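You operate a simulated robot arm through the tools that you are given. There is no shell and no other tool. Be economical: measure what you need, move in short steps, check, and stop when the job is done.

The job below is to be done with a simulated robot arm. You get a single attempt, and the scene is never put back.

## Task
Switch off the orange and purple ports and put the red and green data sticks back in the block.
Fine: switch each port off before you pull its stick.

Only the result counts: the job must be done as asked and must still hold three seconds after the hand-in. Knocking over, shifting, dropping, spilling or breaking anything else fails it.

## Robot
A 7-joint arm with a two-finger parallel gripper, fixed in place. Base frame: the origin is at the foot of the arm, x ahead of it, y to its left, z up; the work surface is at about z = 90. Units: cm, rad, N and s.
With the tool pointing down near the work surface it reaches from about 24 to 68 cm from the base axis. Its first joint turns from -1.152 to 1.152 rad. Payload 2.4 kg.
The tool frame sits at the grasp point between the pads (the TCP): z along the fingers, y along the line on which they close. The tips reach 3 cm beyond it. Largest opening 9.4 cm; finger width 2.8, thickness 1; the body of the gripper, 5 by 9.6 cm, starts 5.5 cm behind the TCP.
Orientation is that of the tool frame in the base frame, as a unit quaternion [x, y, z, w]. With the fingers straight down and closing along the base's y, the tool's x points along the base's -x, its y along +y and its z along -z.

## Interface
- The arm moves only by the tool jog_arm. Its argument "series" is text: rows parted by semicolons, each of 7 numbers parted by spaces: the opening, from 0 (shut) to 1 (fully open), then the shift along the tool's x, y, z in units of 300 mm (1.0 is 300 mm), then the turn, a rotation vector about the tool's x, y, z in units of 120 degrees (1.0 is 120 degrees). In form: claw tx ty tz rx ry rz; .... A call has 1 to 20 rows; each row is the pose to reach, as a shift and turn from the pose commanded when the call began, along the tool's axes at that moment. A call with a number of a shift or a turn outside -1 to 1 is refused whole. A row lasts 0.2 s, in which the tool goes at most 5 cm and 0.15 rad; a call with a longer step from one row to the next is refused whole, and so is a gripper value outside its range. Where a pose cannot be reached the arm comes as near as it can. A force on the tool above 90 N (or 10 N above the force at the start of the call, whichever is more), or a blocked arm, ends the call early, and 0.2 s more pass. Each finger travels about 15.3 cm/s and halts on what it meets, pressing with about 22 N; the grip force reading is that of the motor and also rises with nothing between the fingers. The clock runs only during rows and for 0.2 s after the last one: add rows that repeat a pose to give the fingers time. The reply holds the time, the measured pose of the TCP, the force on the tool along the base axes, the opening and the grip force, in the units named above and with some noise, with the torque about the TCP (base axes, N m) and any sound that the robot's microphone picked up, and new pictures: "pictures" is both (left out), scene, wrist or none.
- Cameras (640 x 400 px; columns grow to the right, rows downward): "scene" is fixed at [5.36, 49.48, 144.18]; the picture's right is [-0.54, -0.84, 0.00], its down [-0.49, 0.31, -0.81] and it looks along [0.69, -0.44, -0.58] (base axes); focal length 341 px, centre (320, 200). "wrist" rides on the gripper at [7.6, 1.4, -10.2] in the tool frame; the picture's right is [-0.18, 0.98, 0.00], its down [-0.75, -0.14, -0.64] and it looks along [-0.63, -0.12, 0.77] (tool axes); focal length 243 px, centre (320, 200). There is no depth. A picture from a camera that has moved, and an enlarged one, comes with that camera's place and axes in the base frame and with its lens.
- inspect(camera, box): a new picture of the part [left, top, right, bottom] of that camera's present view, enlarged. It takes no simulated time.
- hand_in(): hands the job in; it is judged then, once.

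Work in short steps. Places have to be worked out from the pictures, the camera data and where the tool is seen: move nearer, look again, correct. Check each grasp and each placing, and mend what went wrong. You have 120 turns and 200 pictures in all, those below and enlarged ones among them. Open the gripper and draw the arm clear of the work before you hand the job in, unless the task says otherwise; then end with one line.

The tools are called after "Call:" as name(argument=value, ...) on one line, values as JSON. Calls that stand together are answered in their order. jog_arm: Moves the arm, as the interface text tells. Its arguments: {"type":"object","properties":{"series":{"type":"string"},"pictures":{"type":"string","enum":["both","scene","wrist","none"]}},"required":["series"]} The other tools are called the same way: inspect (camera, box) takes an enlarged picture of a part of a camera's view; hand_in () hands the job in.

At the start:

```text
clock: 0.0
ee_pos: [43.1, 12.95, 119.42]
tool_rot: [0.0, 1.0, 0.0, -0.001]
force: [-0.3, -0.9, 0.3]
ft_torque: [0.02, 0.0, 0.01]
opening: 9.39
grip_force: 0.1
```

scene: 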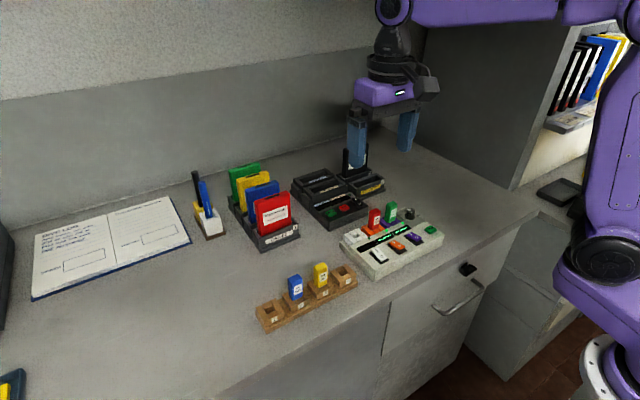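
wrist: 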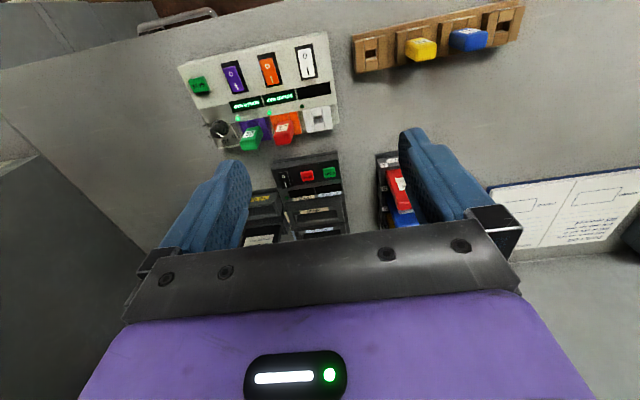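

I'll look closer at the hub and block before moving.

Call:
inspect(camera="scene", box=[330, 190, 460, 290])

Call:
inspect(camera="wrist", box=[170, 20, 350, 160])

Call:
inspect(camera="scene", box=[240, 245, 370, 345])

```text
4.00 times, centred on (395, 240) of scene
camera zoom: at [5.36, 49.48, 144.18], right [-0.54, -0.84, 0.0], down [-0.49, 0.31, -0.81], along [0.69, -0.44, -0.58], focal length 1363 px, centre (20, 40)
```

zoom: 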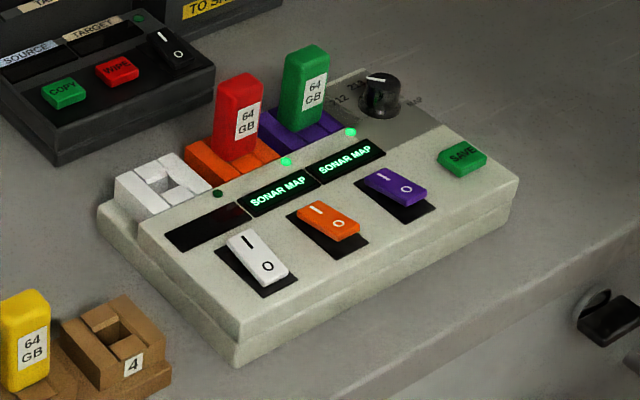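

```text
2.86 times, centred on (260, 90) of wrist
camera zoom: at [35.52, 14.45, 129.55], right [0.18, 0.98, 0.0], down [0.75, -0.14, 0.64], along [0.63, -0.12, -0.77], focal length 693 px, centre (491, 514)
```

zoom: 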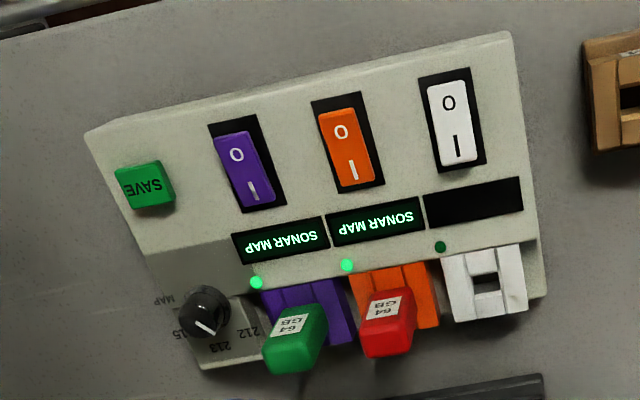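

```text
4.00 times, centred on (305, 295) of scene
camera zoom: at [5.36, 49.48, 144.18], right [-0.54, -0.84, 0.0], down [-0.49, 0.31, -0.81], along [0.69, -0.44, -0.58], focal length 1363 px, centre (380, -180)
```

zoom: 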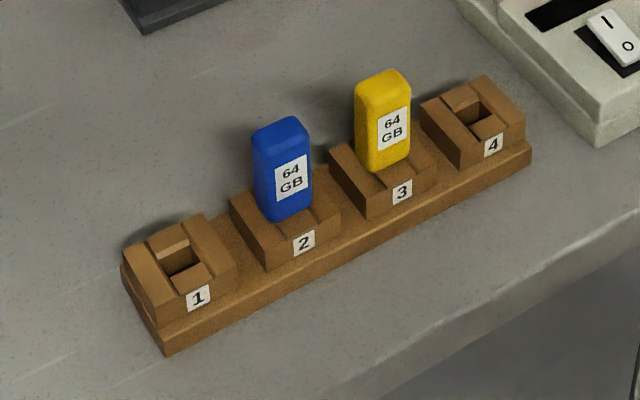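

The switches sit at about x 41.9, y 6.5 (orange) and y 1.5 (purple), with top z about 94. The O ends face the robot, and the ports are on with their LEDs lit. I'll shut the gripper and hover over the orange O end.

Call:
jog_arm(series="0.5 0.022 -0.044 0.08 0 0 0; 0 0.044 -0.088 0.16 0 0 0; 0 0.066 -0.131 0.25 0 0 0; 0 0.088 -0.175 0.33 0 0 0; 0 0.11 -0.218 0.413 0 0 0; 0 0.11 -0.218 0.413 0 0 0")

```text
clock: 1.4
ee_pos: [39.66, 6.42, 107.17]
tool_rot: [0.001, 1.0, 0.0, 0.0]
force: [-0.5, -0.5, 0.4]
ft_torque: [-0.03, -0.02, -0.01]
opening: 0.0
grip_force: 21.9
camera wrist: at [32.0, 7.82, 117.29], right [0.18, 0.98, 0.0], down [0.75, -0.14, 0.64], along [0.63, -0.12, -0.77], focal length 243 px, centre (320, 200)
```

scene: 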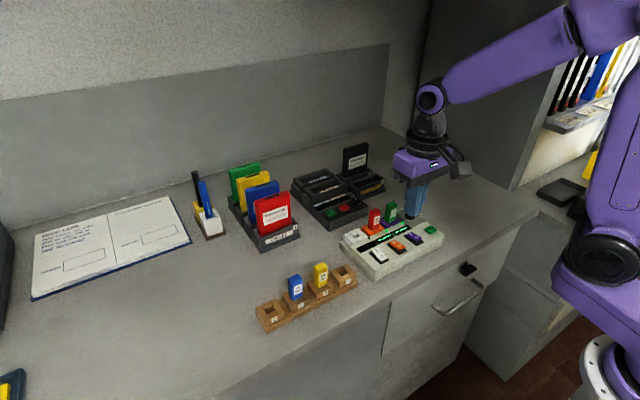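
wrist: 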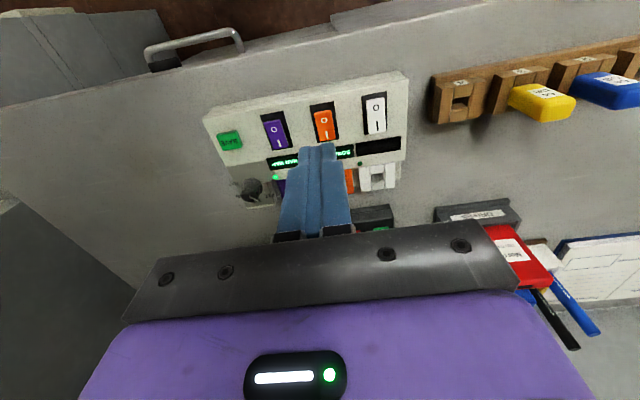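

Call:
inspect(camera="wrist", box=[220, 60, 420, 185])

Call:
inspect(camera="scene", box=[340, 170, 460, 280])

```text
3.20 times, centred on (320, 122) of wrist
camera zoom: at [32.0, 7.82, 117.29], right [0.18, 0.98, 0.0], down [0.75, -0.14, 0.64], along [0.63, -0.12, -0.77], focal length 776 px, centre (320, 448)
```

zoom: 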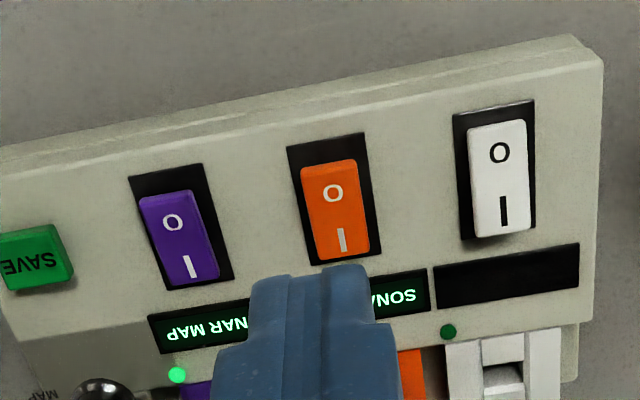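

```text
3.64 times, centred on (400, 225) of scene
camera zoom: at [5.36, 49.48, 144.18], right [-0.54, -0.84, 0.0], down [-0.49, 0.31, -0.81], along [0.69, -0.44, -0.58], focal length 1239 px, centre (29, 109)
```

zoom: 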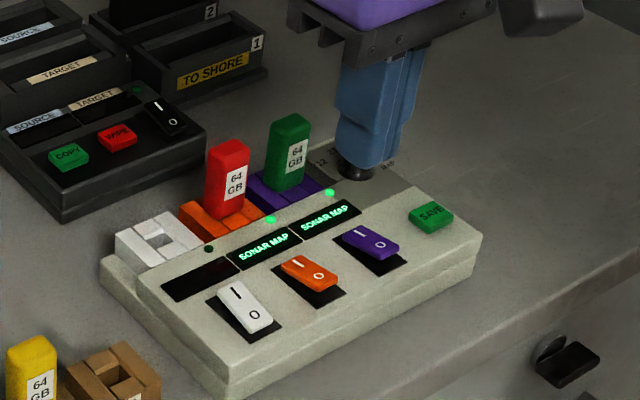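

The O end is raised and runs from x about 40.1. The fingers will land on it if I go straight down, so I'll descend close to contact.

Call:
jog_arm(series="0 -0.008 0 0.1 0 0 0; 0 -0.008 0 0.2 0 0 0; 0 -0.008 0 0.27 0 0 0; 0 -0.008 0 0.295 0 0 0", pictures="scene")

Call:
inspect(camera="wrist", box=[220, 60, 420, 185])

Call:
inspect(camera="scene", box=[340, 170, 460, 280])

```text
clock: 2.4
ee_pos: [39.9, 6.51, 98.35]
tool_rot: [0.0, 1.0, 0.0, 0.0]
force: [0.4, 0.5, 0.2]
ft_torque: [0.02, -0.01, 0.01]
opening: 0.0
grip_force: 22.1
```

scene: 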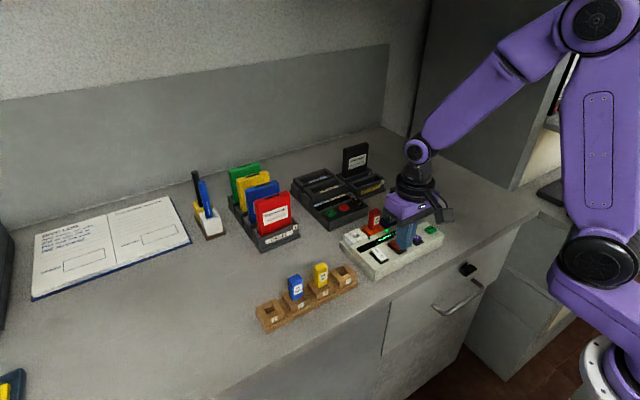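

```text
3.20 times, centred on (320, 122) of wrist
camera zoom: at [32.41, 8.06, 108.45], right [0.18, 0.98, 0.0], down [0.75, -0.14, 0.64], along [0.63, -0.12, -0.77], focal length 776 px, centre (320, 448)
```

zoom: 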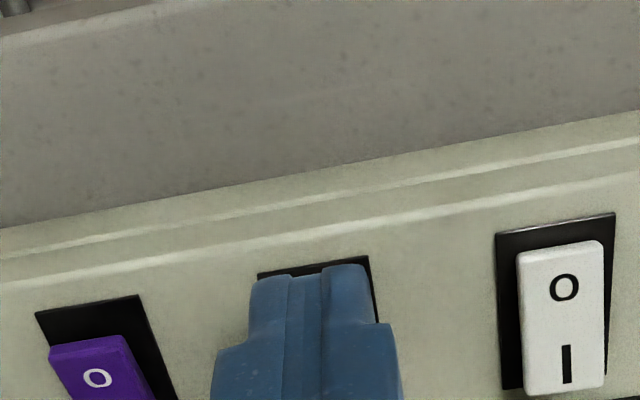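

```text
3.64 times, centred on (400, 225) of scene
camera zoom: at [5.36, 49.48, 144.18], right [-0.54, -0.84, 0.0], down [-0.49, 0.31, -0.81], along [0.69, -0.44, -0.58], focal length 1239 px, centre (29, 109)
```

zoom: 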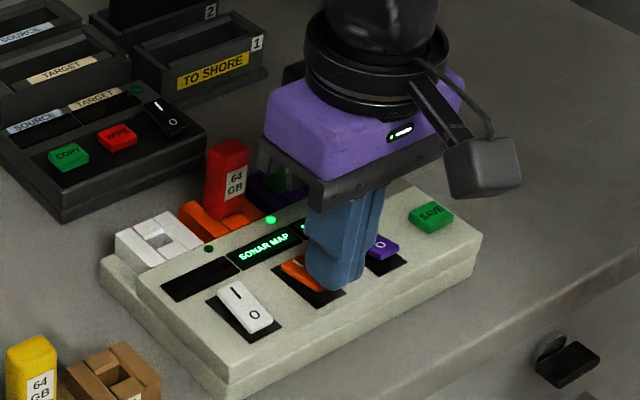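

The fingers are well placed over the O end. Now I'll press down gently.

Call:
jog_arm(series="0 0 0 0.007 0 0 0; 0 0 0 0.014 0 0 0; 0 0 0 0.021 0 0 0; 0 0 0 0.027 0 0 0", pictures="none")

Call:
inspect(camera="scene", box=[340, 170, 460, 280])

```text
clock: 3.4
ee_pos: [39.85, 6.43, 97.43]
tool_rot: [0.0, 1.0, 0.0, -0.001]
force: [-9.6, -0.8, 23.3]
ft_torque: [-0.04, 0.0, -0.03]
opening: 0.02
grip_force: 21.4
```

```text
3.64 times, centred on (400, 225) of scene
camera zoom: at [5.3, 49.47, 144.18], right [-0.54, -0.84, 0.0], down [-0.49, 0.31, -0.81], along [0.69, -0.44, -0.58], focal length 1239 px, centre (29, 109)
```

zoom: 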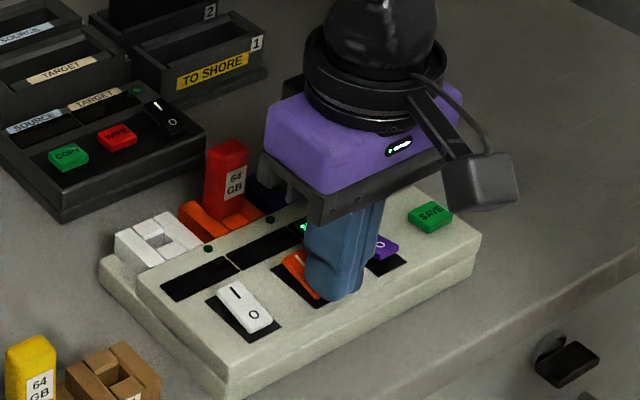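

The orange LED and its display have gone dark. I'll raise the tool and shift 5 cm to the purple switch.

Call:
jog_arm(series="0 0 0 -0.05 0 0 0; 0 0 0 -0.1 0 0 0; 0 0 -0.1 -0.1 0 0 0; 0 0 -0.165 -0.1 0 0 0; 0 0 -0.165 -0.1 0 0 0", pictures="none")

Call:
inspect(camera="scene", box=[340, 170, 460, 280])

Call:
inspect(camera="wrist", box=[220, 60, 420, 185])

```text
clock: 4.6
ee_pos: [40.04, 1.73, 100.4]
tool_rot: [0.0, 1.0, 0.0, 0.001]
force: [-0.2, -0.6, 0.3]
ft_torque: [-0.01, -0.05, -0.01]
opening: 0.0
grip_force: 22.0
```

```text
3.64 times, centred on (400, 225) of scene
camera zoom: at [5.36, 49.48, 144.18], right [-0.54, -0.84, 0.0], down [-0.49, 0.31, -0.81], along [0.69, -0.44, -0.58], focal length 1239 px, centre (29, 109)
```

zoom: 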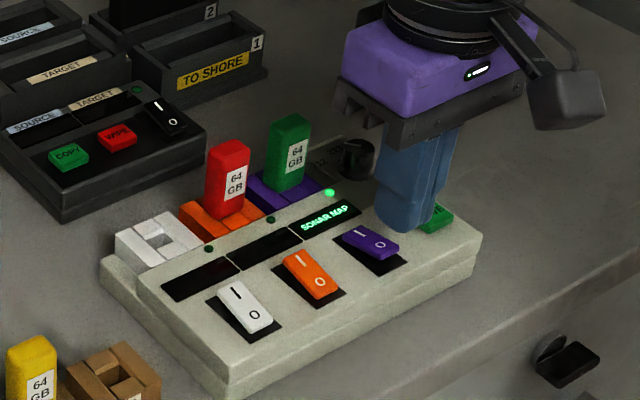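

```text
3.20 times, centred on (320, 122) of wrist
camera zoom: at [32.36, 3.04, 110.38], right [0.18, 0.98, 0.0], down [0.75, -0.14, 0.64], along [0.63, -0.12, -0.77], focal length 776 px, centre (320, 448)
```

zoom: 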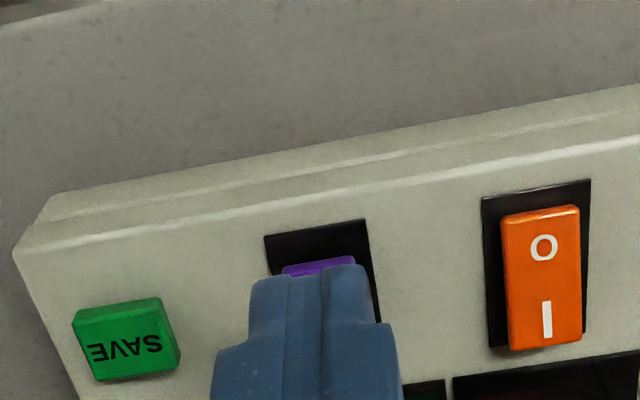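

Orange is off. The fingers line up over the purple O end, so I'll press that one the same way.

Call:
jog_arm(series="0 0.003 0 0.04 0 0 0; 0 0.003 0 0.07 0 0 0; 0 0.003 0 0.08 0 0 0; 0 0.003 0 0.09 0 0 0; 0 0.003 0 0.1 0 0 0; 0 0.003 0 0 0 0 0; 0 0.003 0 -0.12 0 0 0; 0 0.003 0 -0.25 0 0 0", pictures="none")

Call:
inspect(camera="scene", box=[340, 170, 460, 280])

Call:
inspect(camera="wrist", box=[200, 60, 440, 210])

```text
clock: 6.4
ee_pos: [39.83, 1.68, 107.99]
tool_rot: [0.0, 1.0, 0.0, 0.001]
force: [0.2, 0.6, -0.7]
ft_torque: [0.01, -0.04, 0.02]
opening: 0.01
grip_force: 21.9
```

```text
3.64 times, centred on (400, 225) of scene
camera zoom: at [5.36, 49.48, 144.18], right [-0.54, -0.84, 0.0], down [-0.49, 0.31, -0.81], along [0.69, -0.44, -0.58], focal length 1239 px, centre (29, 109)
```

zoom: 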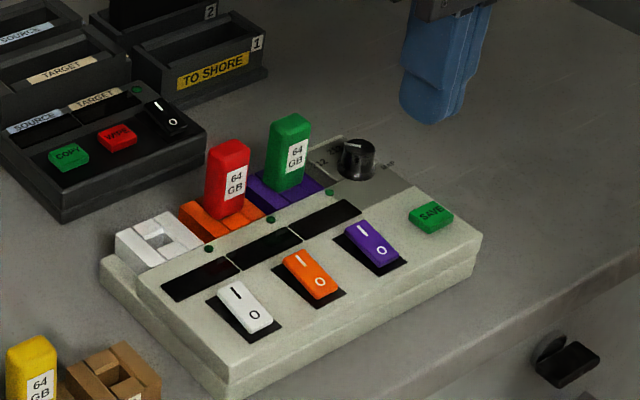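

```text
2.67 times, centred on (320, 135) of wrist
camera zoom: at [32.2, 3.08, 118.17], right [0.18, 0.98, 0.0], down [0.75, -0.14, 0.64], along [0.63, -0.12, -0.77], focal length 647 px, centre (320, 373)
```

zoom: 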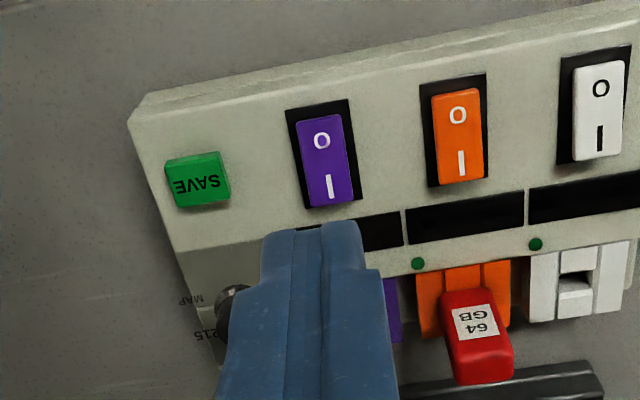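

Both ports are off. The red stick triangulates to about (49.7, 6.5), with its top near z 98 and its label facing −x. I'll open the gripper part way and hover above it.

Call:
jog_arm(series="0.2 -0.11 0.054 0 0 0 0; 0.48 -0.22 0.108 0 0 0 0; 0.48 -0.332 0.161 0 0 0 0; 0.48 -0.332 0.161 0.05 0 0 0; 0.48 -0.332 0.161 0.1 0 0 0")

Call:
inspect(camera="scene", box=[340, 170, 460, 280])

Call:
inspect(camera="wrist", box=[200, 60, 440, 210])

```text
clock: 7.6
ee_pos: [49.87, 6.26, 104.91]
tool_rot: [0.0, 1.0, -0.001, 0.0]
force: [0.3, 0.2, 0.1]
ft_torque: [0.0, -0.01, 0.01]
opening: 4.52
grip_force: 0.1
camera wrist: at [42.19, 7.76, 115.04], right [0.18, 0.98, 0.0], down [0.75, -0.14, 0.64], along [0.63, -0.12, -0.77], focal length 243 px, centre (320, 200)
```

scene: 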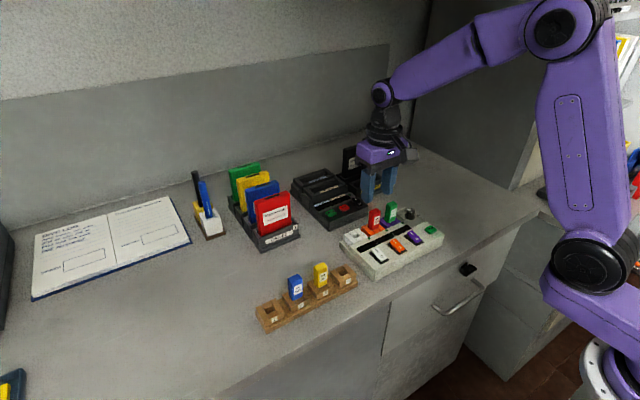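
wrist: 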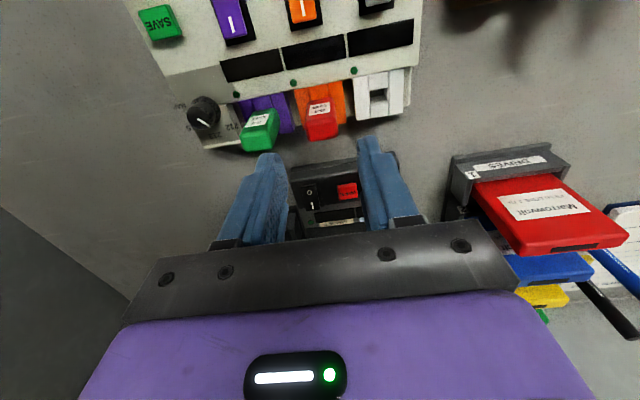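

```text
3.64 times, centred on (400, 225) of scene
camera zoom: at [5.36, 49.48, 144.18], right [-0.54, -0.84, 0.0], down [-0.49, 0.31, -0.81], along [0.69, -0.44, -0.58], focal length 1239 px, centre (29, 109)
```

zoom: 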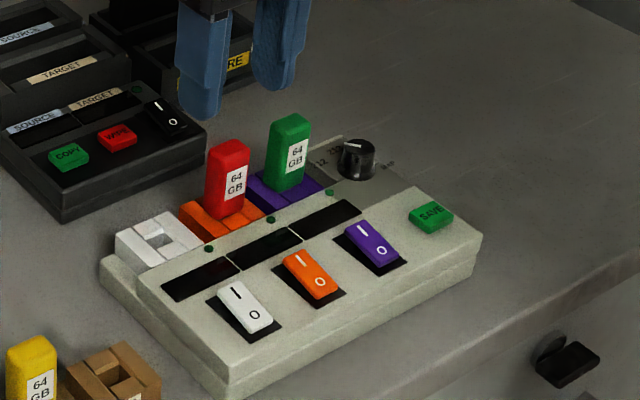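

```text
2.67 times, centred on (320, 135) of wrist
camera zoom: at [42.19, 7.76, 115.04], right [0.18, 0.98, 0.0], down [0.75, -0.14, 0.64], along [0.63, -0.12, -0.77], focal length 647 px, centre (320, 373)
```

zoom: 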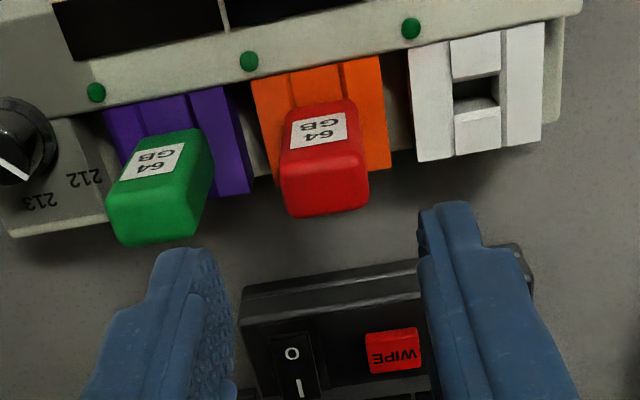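

Red measures about 2.4 × 1.4 cm, centred at (49.6, 6.5). I'll narrow the opening so it clears green, descend to TCP z of about 97.6, then check.

Call:
jog_arm(series="0.41 0.007 0.008 0.05 0 0 0; 0.41 0.007 0.008 0.13 0 0 0; 0.41 0.007 0.008 0.2 0 0 0; 0.41 0.007 0.008 0.243 0 0 0", pictures="none")

Call:
inspect(camera="scene", box=[340, 170, 460, 280])

Call:
inspect(camera="wrist", box=[200, 60, 440, 210])

```text
clock: 8.6
ee_pos: [49.73, 6.5, 97.19]
tool_rot: [0.0, 1.0, 0.0, 0.0]
force: [0.3, 0.1, -0.1]
ft_torque: [-0.03, -0.04, -0.03]
opening: 3.84
grip_force: 0.1
```

```text
3.64 times, centred on (400, 225) of scene
camera zoom: at [5.36, 49.48, 144.18], right [-0.54, -0.84, 0.0], down [-0.49, 0.31, -0.81], along [0.69, -0.44, -0.58], focal length 1239 px, centre (29, 109)
```

zoom: 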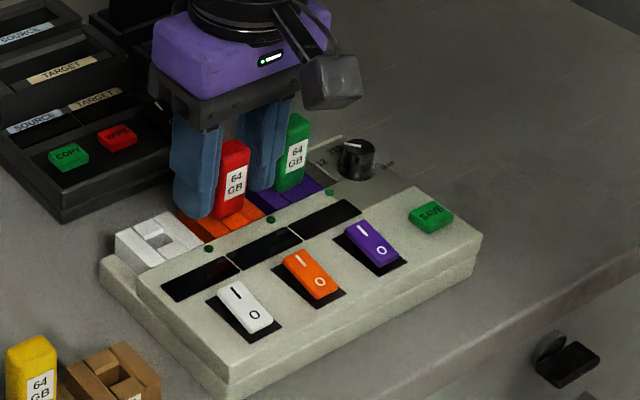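

```text
2.67 times, centred on (320, 135) of wrist
camera zoom: at [42.14, 7.87, 107.5], right [0.18, 0.98, 0.0], down [0.75, -0.14, 0.64], along [0.63, -0.12, -0.77], focal length 647 px, centre (320, 373)
```

zoom: 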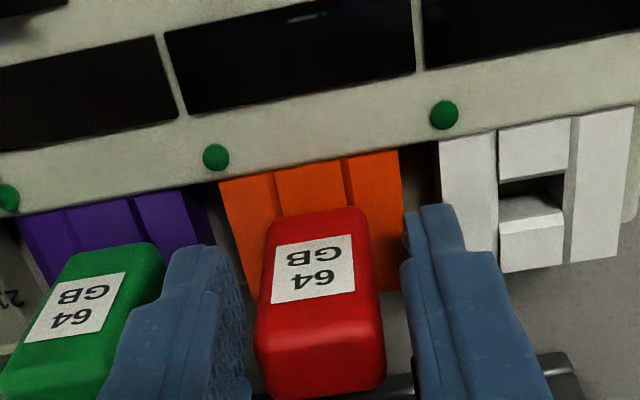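

The fingers straddle red. I'll close, then lift slowly and check.

Call:
jog_arm(series="0 0 0 0 0 0 0; 0 0 0 0 0 0 0; 0 0 0 0 0 0 0", pictures="none")

Call:
inspect(camera="wrist", box=[200, 60, 440, 210])

```text
clock: 9.4
ee_pos: [49.72, 6.43, 97.39]
tool_rot: [0.0, 1.0, 0.0, 0.0]
force: [-0.7, 0.8, 0.0]
ft_torque: [0.01, 0.0, 0.0]
opening: 2.7
grip_force: 22.3
```

```text
2.67 times, centred on (320, 135) of wrist
camera zoom: at [42.13, 7.88, 107.53], right [0.18, 0.98, 0.0], down [0.75, -0.14, 0.64], along [0.63, -0.12, -0.77], focal length 647 px, centre (320, 373)
```

zoom: 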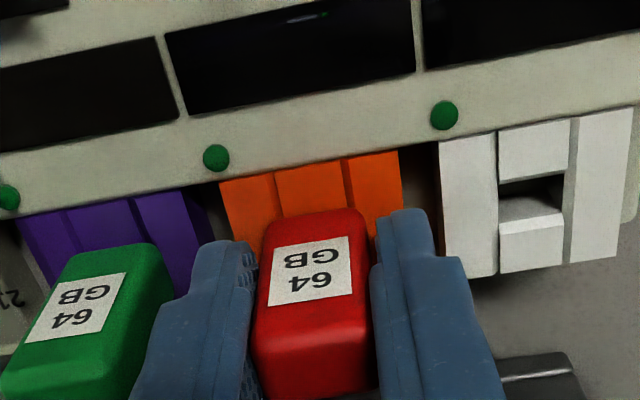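

Gripped at an opening of 2.7. Lifting straight up.

Call:
jog_arm(series="0 0 0 -0.02 0 0 0; 0 0 0 -0.05 0 0 0; 0 0 0 -0.1 0 0 0; 0 0 0 -0.17 0 0 0; 0 0 0 -0.25 0 0 0; 0 0 0 -0.35 0 0 0")

Call:
inspect(camera="scene", box=[340, 150, 460, 260])

```text
clock: 10.8
ee_pos: [49.86, 6.54, 108.3]
tool_rot: [0.0, 1.0, 0.0, -0.001]
force: [0.5, 0.6, 0.3]
ft_torque: [-0.01, 0.0, 0.01]
opening: 2.69
grip_force: 21.7
camera wrist: at [42.25, 7.97, 118.34], right [0.18, 0.98, 0.0], down [0.75, -0.14, 0.64], along [0.63, -0.12, -0.77], focal length 243 px, centre (320, 200)
```

scene: 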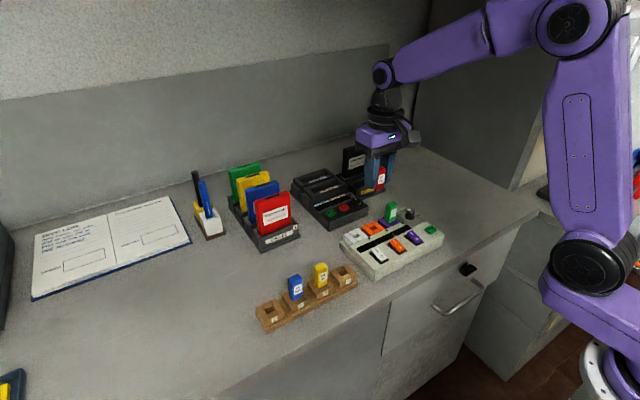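
wrist: 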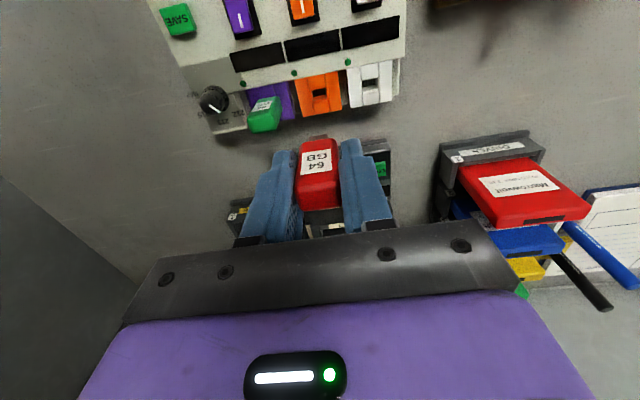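

```text
3.64 times, centred on (400, 205) of scene
camera zoom: at [5.36, 49.48, 144.18], right [-0.54, -0.84, 0.0], down [-0.49, 0.31, -0.81], along [0.69, -0.44, -0.58], focal length 1239 px, centre (29, 182)
```

zoom: 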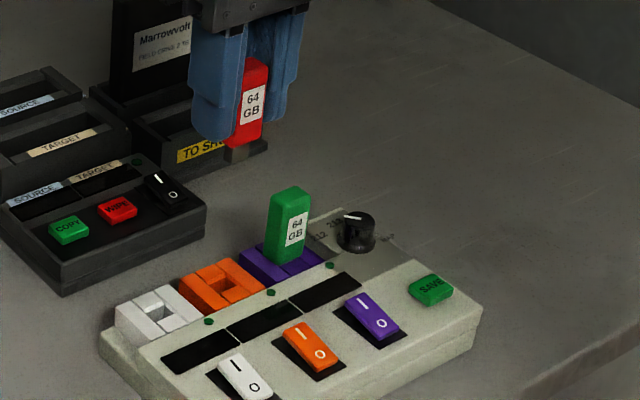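

Red is out cleanly. I'll record where the orange hole sits in the wrist view as an alignment reference, then move over slot 4 by raising, crossing and looking.

Call:
inspect(camera="wrist", box=[240, 60, 400, 160])

Call:
jog_arm(series="0 0.06 0.11 0 0 0 0; 0 0.12 0.22 0 0 0 0; 0 0.18 0.33 0 0 0 0; 0 0.247 0.46 0 0 0 0; 0 0.247 0.46 0 0 0 0")

Call:
inspect(camera="wrist", box=[240, 60, 400, 160])

Call:
inspect(camera="scene", box=[250, 200, 410, 320])

```text
4.00 times, centred on (320, 110) of wrist
camera zoom: at [42.25, 7.97, 118.34], right [0.18, 0.98, 0.0], down [0.75, -0.14, 0.64], along [0.63, -0.12, -0.77], focal length 970 px, centre (320, 560)
```

zoom: 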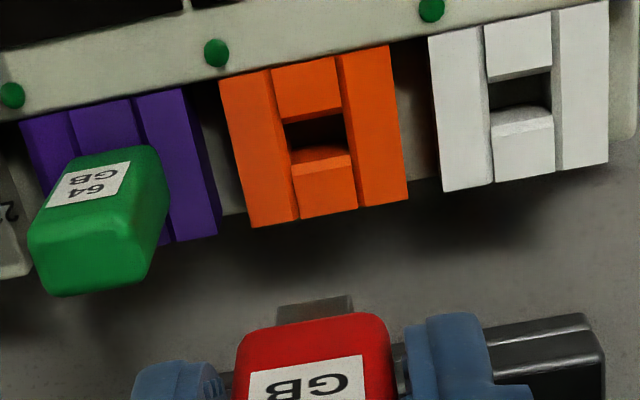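

```text
clock: 12.0
ee_pos: [42.49, 20.47, 108.13]
tool_rot: [0.0, 1.0, 0.0, 0.0]
force: [-0.1, -0.7, -0.5]
ft_torque: [-0.01, 0.02, 0.03]
opening: 2.68
grip_force: 21.7
camera wrist: at [34.88, 21.89, 118.19], right [0.18, 0.98, 0.0], down [0.75, -0.14, 0.64], along [0.63, -0.12, -0.77], focal length 243 px, centre (320, 200)
```

scene: 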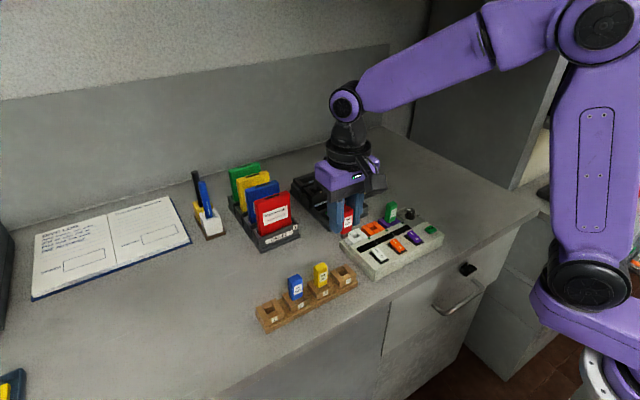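
wrist: 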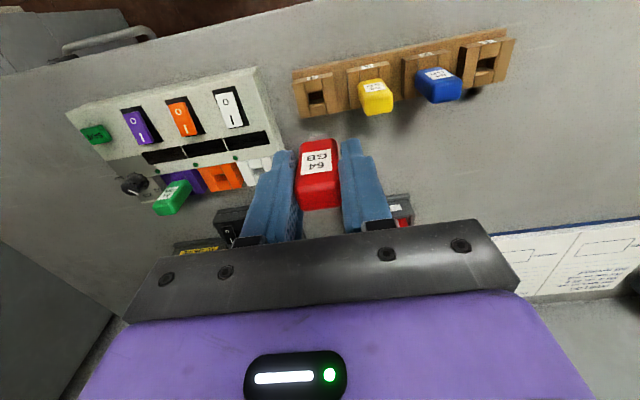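

```text
4.00 times, centred on (320, 110) of wrist
camera zoom: at [34.88, 21.89, 118.19], right [0.18, 0.98, 0.0], down [0.75, -0.14, 0.64], along [0.63, -0.12, -0.77], focal length 970 px, centre (320, 560)
```

zoom: 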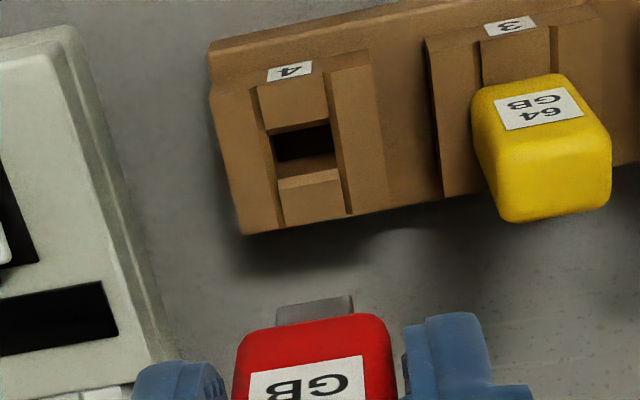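

```text
3.33 times, centred on (330, 260) of scene
camera zoom: at [5.35, 49.48, 144.18], right [-0.54, -0.84, 0.0], down [-0.49, 0.31, -0.81], along [0.69, -0.44, -0.58], focal length 1136 px, centre (287, 0)
```

zoom: 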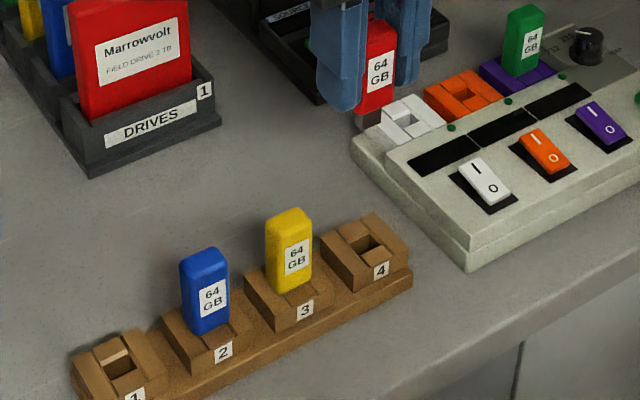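

Slot 4's hole is at about the same height as the orange hole. By pixel comparison it needs dx +0.06 and dy −0.39 from here, so I'll correct, descend to just above, and re-check.

Call:
jog_arm(series="0 -0.002 -0.013 0 0 0 0; 0 -0.002 -0.013 0.1 0 0 0; 0 -0.002 -0.013 0.18 0 0 0; 0 -0.002 -0.013 0.233 0 0 0; 0 -0.002 -0.013 0.233 0 0 0", pictures="none")

Call:
inspect(camera="wrist", box=[220, 0, 420, 200])

Call:
inspect(camera="scene", box=[300, 220, 400, 300])

```text
clock: 13.2
ee_pos: [42.51, 19.98, 101.1]
tool_rot: [0.0, 1.0, 0.0, 0.0]
force: [0.0, 0.7, -1.2]
ft_torque: [0.0, 0.04, 0.0]
opening: 2.67
grip_force: 22.0
```

```text
2.00 times, centred on (320, 100) of wrist
camera zoom: at [34.86, 21.41, 111.27], right [0.18, 0.98, 0.0], down [0.75, -0.14, 0.64], along [0.63, -0.12, -0.77], focal length 485 px, centre (320, 400)
```

zoom: 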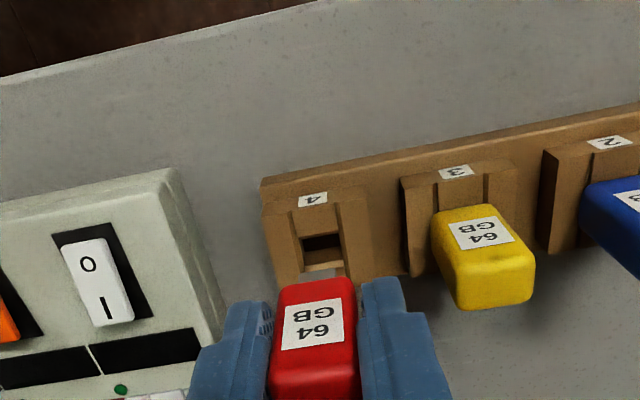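

```text
5.00 times, centred on (350, 260) of scene
camera zoom: at [5.36, 49.48, 144.18], right [-0.54, -0.84, 0.0], down [-0.49, 0.31, -0.81], along [0.69, -0.44, -0.58], focal length 1703 px, centre (170, -100)
```

zoom: 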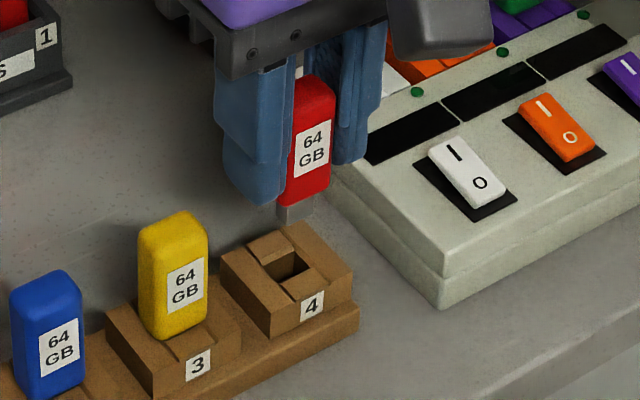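

The alignment agrees: hole at (42.47, 20.02), TCP at (42.51, 19.98). I'll insert slowly.

Call:
jog_arm(series="0 0 0 0.04 0 0 0; 0 0 0 0.065 0 0 0; 0 0 0 0.08 0 0 0; 0 0 0 0.095 0 0 0", pictures="none")

Call:
inspect(camera="scene", box=[300, 220, 400, 300])

Call:
inspect(camera="wrist", box=[220, 50, 420, 175])

```text
clock: 14.2
ee_pos: [42.39, 20.07, 98.25]
tool_rot: [0.0, 1.0, -0.001, 0.0]
force: [0.2, 0.7, -0.5]
ft_torque: [0.02, 0.03, 0.02]
opening: 2.66
grip_force: 21.5
```

```text
5.00 times, centred on (350, 260) of scene
camera zoom: at [5.36, 49.48, 144.18], right [-0.54, -0.84, 0.0], down [-0.49, 0.31, -0.81], along [0.69, -0.44, -0.58], focal length 1703 px, centre (170, -100)
```

zoom: 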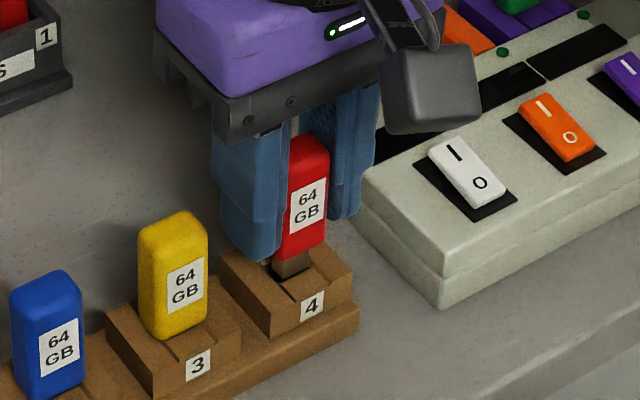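

```text
3.20 times, centred on (320, 112) of wrist
camera zoom: at [34.82, 21.5, 108.38], right [0.18, 0.98, 0.0], down [0.75, -0.14, 0.64], along [0.63, -0.12, -0.77], focal length 776 px, centre (320, 480)
```

zoom: 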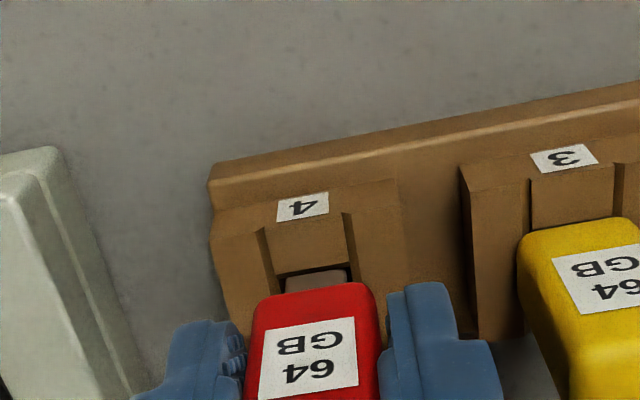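

The plug is entering the hole with no force. I'll continue down to the seat.

Call:
jog_arm(series="0 0 0 0.01 0 0 0; 0 0 0 0.02 0 0 0; 0 0 0 0.028 0 0 0; 0 0 0 0.028 0 0 0", pictures="none")

Call:
inspect(camera="scene", box=[300, 220, 400, 300])

Call:
inspect(camera="wrist", box=[220, 50, 420, 175])

```text
clock: 15.2
ee_pos: [42.41, 19.97, 97.46]
tool_rot: [0.0, 1.0, 0.001, 0.003]
force: [10.2, 0.7, 3.1]
ft_torque: [-0.01, -0.5, -0.01]
opening: 2.65
grip_force: 22.2
```

```text
5.00 times, centred on (350, 260) of scene
camera zoom: at [5.38, 49.47, 144.18], right [-0.54, -0.84, 0.0], down [-0.49, 0.31, -0.81], along [0.69, -0.44, -0.58], focal length 1703 px, centre (170, -100)
```

zoom: 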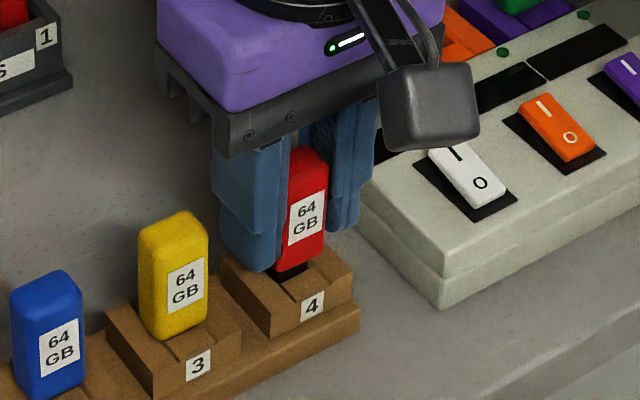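

```text
3.20 times, centred on (320, 112) of wrist
camera zoom: at [34.86, 21.43, 107.61], right [0.18, 0.98, 0.0], down [0.75, -0.14, 0.64], along [0.63, -0.12, -0.76], focal length 776 px, centre (320, 480)
```

zoom: 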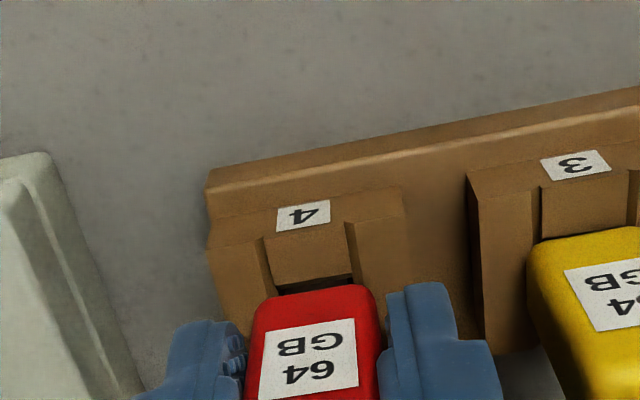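

A +10 N x force shows the plug touching the near (−x) wall of the hole. I'll ease +x by 0.15 cm and check the force.

Call:
jog_arm(series="0 -0.003 0 0.026 0 0 0; 0 -0.005 0 0.026 0 0 0; 0 -0.005 0 0.026 0 0 0", pictures="none")

```text
clock: 16.0
ee_pos: [42.42, 19.94, 96.64]
tool_rot: [-0.001, 1.0, 0.0, -0.001]
force: [-0.1, -2.8, 20.4]
ft_torque: [0.06, 0.19, 0.01]
opening: 2.63
grip_force: 21.8
```

That row also took the tool 0.8 cm further down, which I didn't intend, but the x force is gone and 20 N upward suggests it's seated. Checking.

Call:
inspect(camera="scene", box=[300, 220, 400, 300])

Call:
inspect(camera="wrist", box=[220, 50, 420, 175])

```text
5.00 times, centred on (350, 260) of scene
camera zoom: at [5.33, 49.46, 144.19], right [-0.54, -0.84, 0.0], down [-0.49, 0.31, -0.81], along [0.69, -0.44, -0.58], focal length 1703 px, centre (170, -100)
```

zoom: 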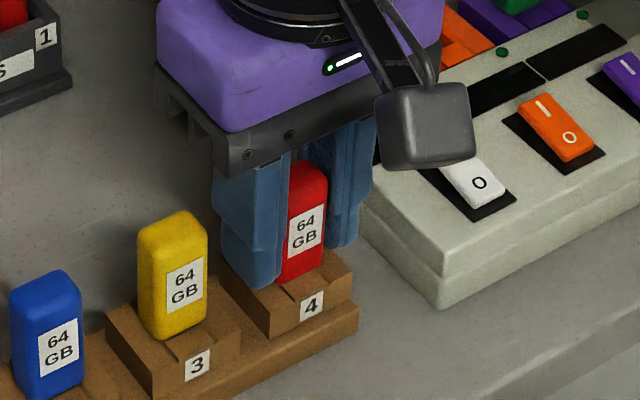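

```text
3.20 times, centred on (320, 112) of wrist
camera zoom: at [34.84, 21.43, 106.76], right [0.18, 0.98, 0.0], down [0.75, -0.14, 0.64], along [0.63, -0.12, -0.77], focal length 776 px, centre (320, 480)
```

zoom: 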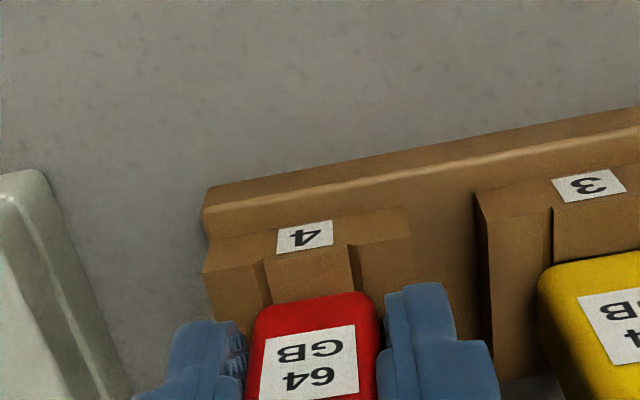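

Red is seated flush like yellow. I'll release with a small opening and lift straight up.

Call:
jog_arm(series="0.4 0 0 0 0 0 0; 0.4 0 0 0 0 0 0; 0.4 0 0 -0.1 0 0 0; 0.4 0 0 -0.2 0 0 0; 0.4 0 0 -0.3 0 0 0; 0.4 0 0 -0.4 0 0 0")

Call:
inspect(camera="scene", box=[260, 200, 420, 320])

```text
clock: 17.4
ee_pos: [42.63, 20.03, 108.45]
tool_rot: [0.0, 1.0, 0.001, 0.0]
force: [0.1, -0.1, -0.7]
ft_torque: [0.0, 0.01, 0.0]
opening: 3.75
grip_force: 0.0
camera wrist: at [35.0, 21.41, 118.58], right [0.18, 0.98, 0.0], down [0.75, -0.14, 0.64], along [0.63, -0.12, -0.77], focal length 243 px, centre (320, 200)
```

scene: 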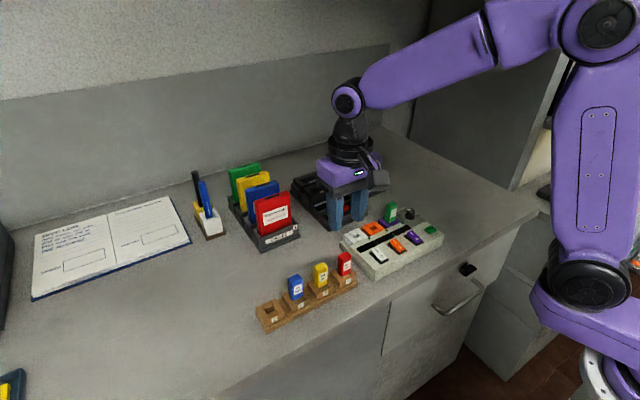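
wrist: 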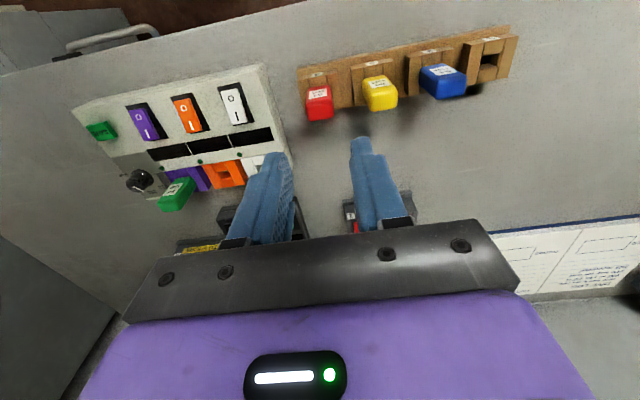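

```text
3.33 times, centred on (340, 260) of scene
camera zoom: at [5.36, 49.48, 144.18], right [-0.54, -0.84, 0.0], down [-0.49, 0.31, -0.81], along [0.69, -0.44, -0.58], focal length 1136 px, centre (253, 0)
```

zoom: 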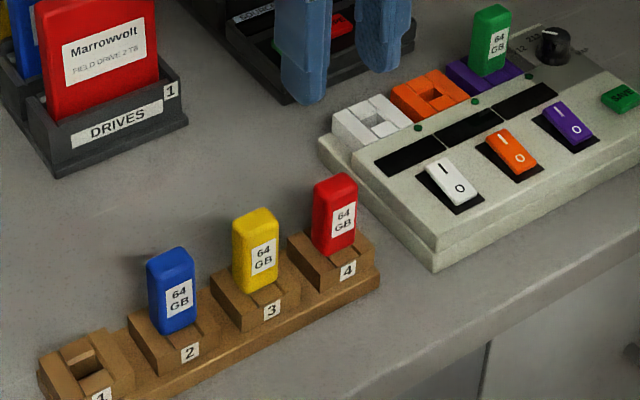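

Red is good. Now I'll hover above green, expected at about (49.65, 1.5).

Call:
jog_arm(series="0.41 -0.047 -0.123 0 0 0 0; 0.41 -0.094 -0.246 0 0 0 0; 0.41 -0.141 -0.37 0 0 0 0; 0.41 -0.188 -0.493 0 0 0 0; 0.41 -0.236 -0.617 0 0 0 0; 0.41 -0.236 -0.617 0.11 0 0 0", pictures="none")

Call:
inspect(camera="wrist", box=[200, 60, 440, 210])

Call:
inspect(camera="scene", box=[340, 170, 460, 280])

```text
clock: 18.8
ee_pos: [49.81, 1.43, 105.17]
tool_rot: [-0.001, 1.0, 0.0, 0.0]
force: [-0.5, -0.1, 1.1]
ft_torque: [-0.03, 0.01, -0.01]
opening: 3.87
grip_force: 0.1
```

```text
2.67 times, centred on (320, 135) of wrist
camera zoom: at [42.15, 2.84, 115.35], right [0.18, 0.98, 0.0], down [0.75, -0.14, 0.64], along [0.63, -0.12, -0.77], focal length 647 px, centre (320, 373)
```

zoom: 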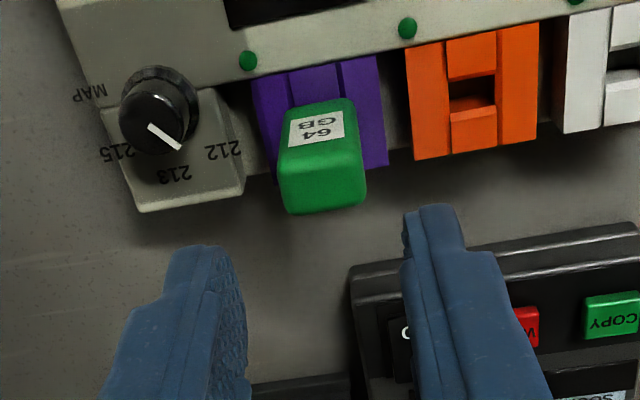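

```text
3.64 times, centred on (400, 225) of scene
camera zoom: at [5.36, 49.47, 144.18], right [-0.54, -0.84, 0.0], down [-0.49, 0.31, -0.81], along [0.69, -0.44, -0.58], focal length 1239 px, centre (29, 109)
```

zoom: 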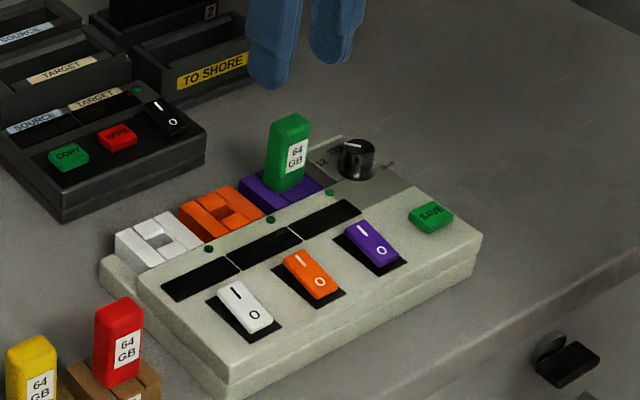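

Green is centred at about (49.6, 1.5). I'll use a slightly narrower opening to stay clear of the knob, descend, and check before closing.

Call:
jog_arm(series="0.37 0.004 0.003 0.07 0 0 0; 0.37 0.004 0.003 0.15 0 0 0; 0.37 0.004 0.003 0.22 0 0 0; 0.37 0.004 0.003 0.26 0 0 0", pictures="none")

Call:
inspect(camera="wrist", box=[200, 60, 440, 210])

```text
clock: 19.8
ee_pos: [49.48, 1.64, 97.46]
tool_rot: [0.0, 1.0, 0.0, 0.0]
force: [0.7, 0.0, 0.2]
ft_torque: [-0.02, 0.01, 0.0]
opening: 3.47
grip_force: 0.1
```

```text
2.67 times, centred on (320, 135) of wrist
camera zoom: at [41.91, 3.03, 107.58], right [0.18, 0.98, 0.0], down [0.75, -0.14, 0.64], along [0.63, -0.12, -0.77], focal length 647 px, centre (320, 373)
```

zoom: 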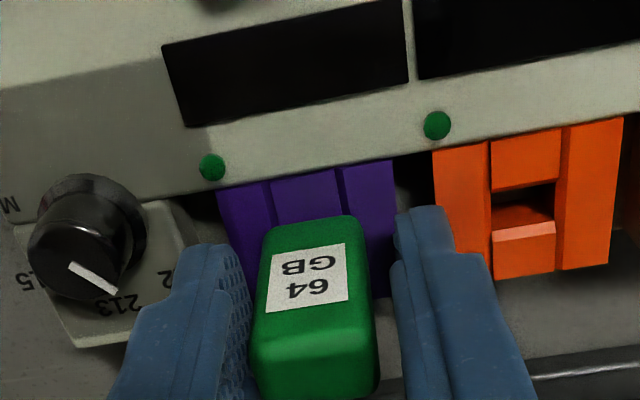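

Straddled with clearance. Close, then lift.

Call:
jog_arm(series="0 0 0 0 0 0 0; 0 0 0 0 0 0 0; 0 0 0 0 0 0 0; 0 0 0 -0.02 0 0 0; 0 0 0 -0.05 0 0 0; 0 0 0 -0.1 0 0 0; 0 0 0 -0.17 0 0 0; 0 0 0 -0.25 0 0 0; 0 0 0 -0.36 0 0 0; 0 0 0 -0.36 0 0 0", pictures="none")

Call:
inspect(camera="scene", box=[340, 150, 460, 260])

Call:
inspect(camera="wrist", box=[240, 60, 400, 160])

```text
clock: 22.0
ee_pos: [49.4, 1.39, 108.51]
tool_rot: [0.001, 1.0, 0.001, 0.001]
force: [-1.0, 0.9, -0.6]
ft_torque: [-0.02, 0.01, 0.0]
opening: 2.33
grip_force: 22.7
```

```text
3.64 times, centred on (400, 205) of scene
camera zoom: at [5.36, 49.48, 144.18], right [-0.54, -0.84, 0.0], down [-0.49, 0.31, -0.81], along [0.69, -0.44, -0.58], focal length 1239 px, centre (29, 182)
```

zoom: 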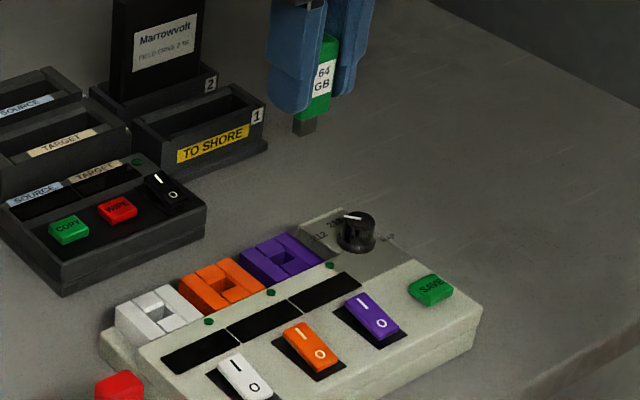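

```text
4.00 times, centred on (320, 110) of wrist
camera zoom: at [41.84, 2.81, 118.62], right [0.18, 0.98, 0.0], down [0.75, -0.14, 0.64], along [0.63, -0.12, -0.77], focal length 970 px, centre (320, 560)
```

zoom: 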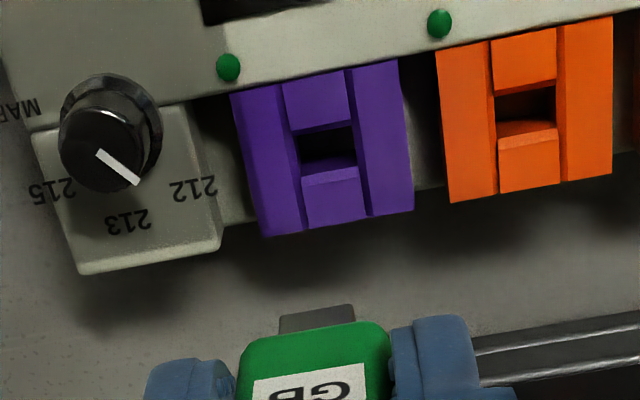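

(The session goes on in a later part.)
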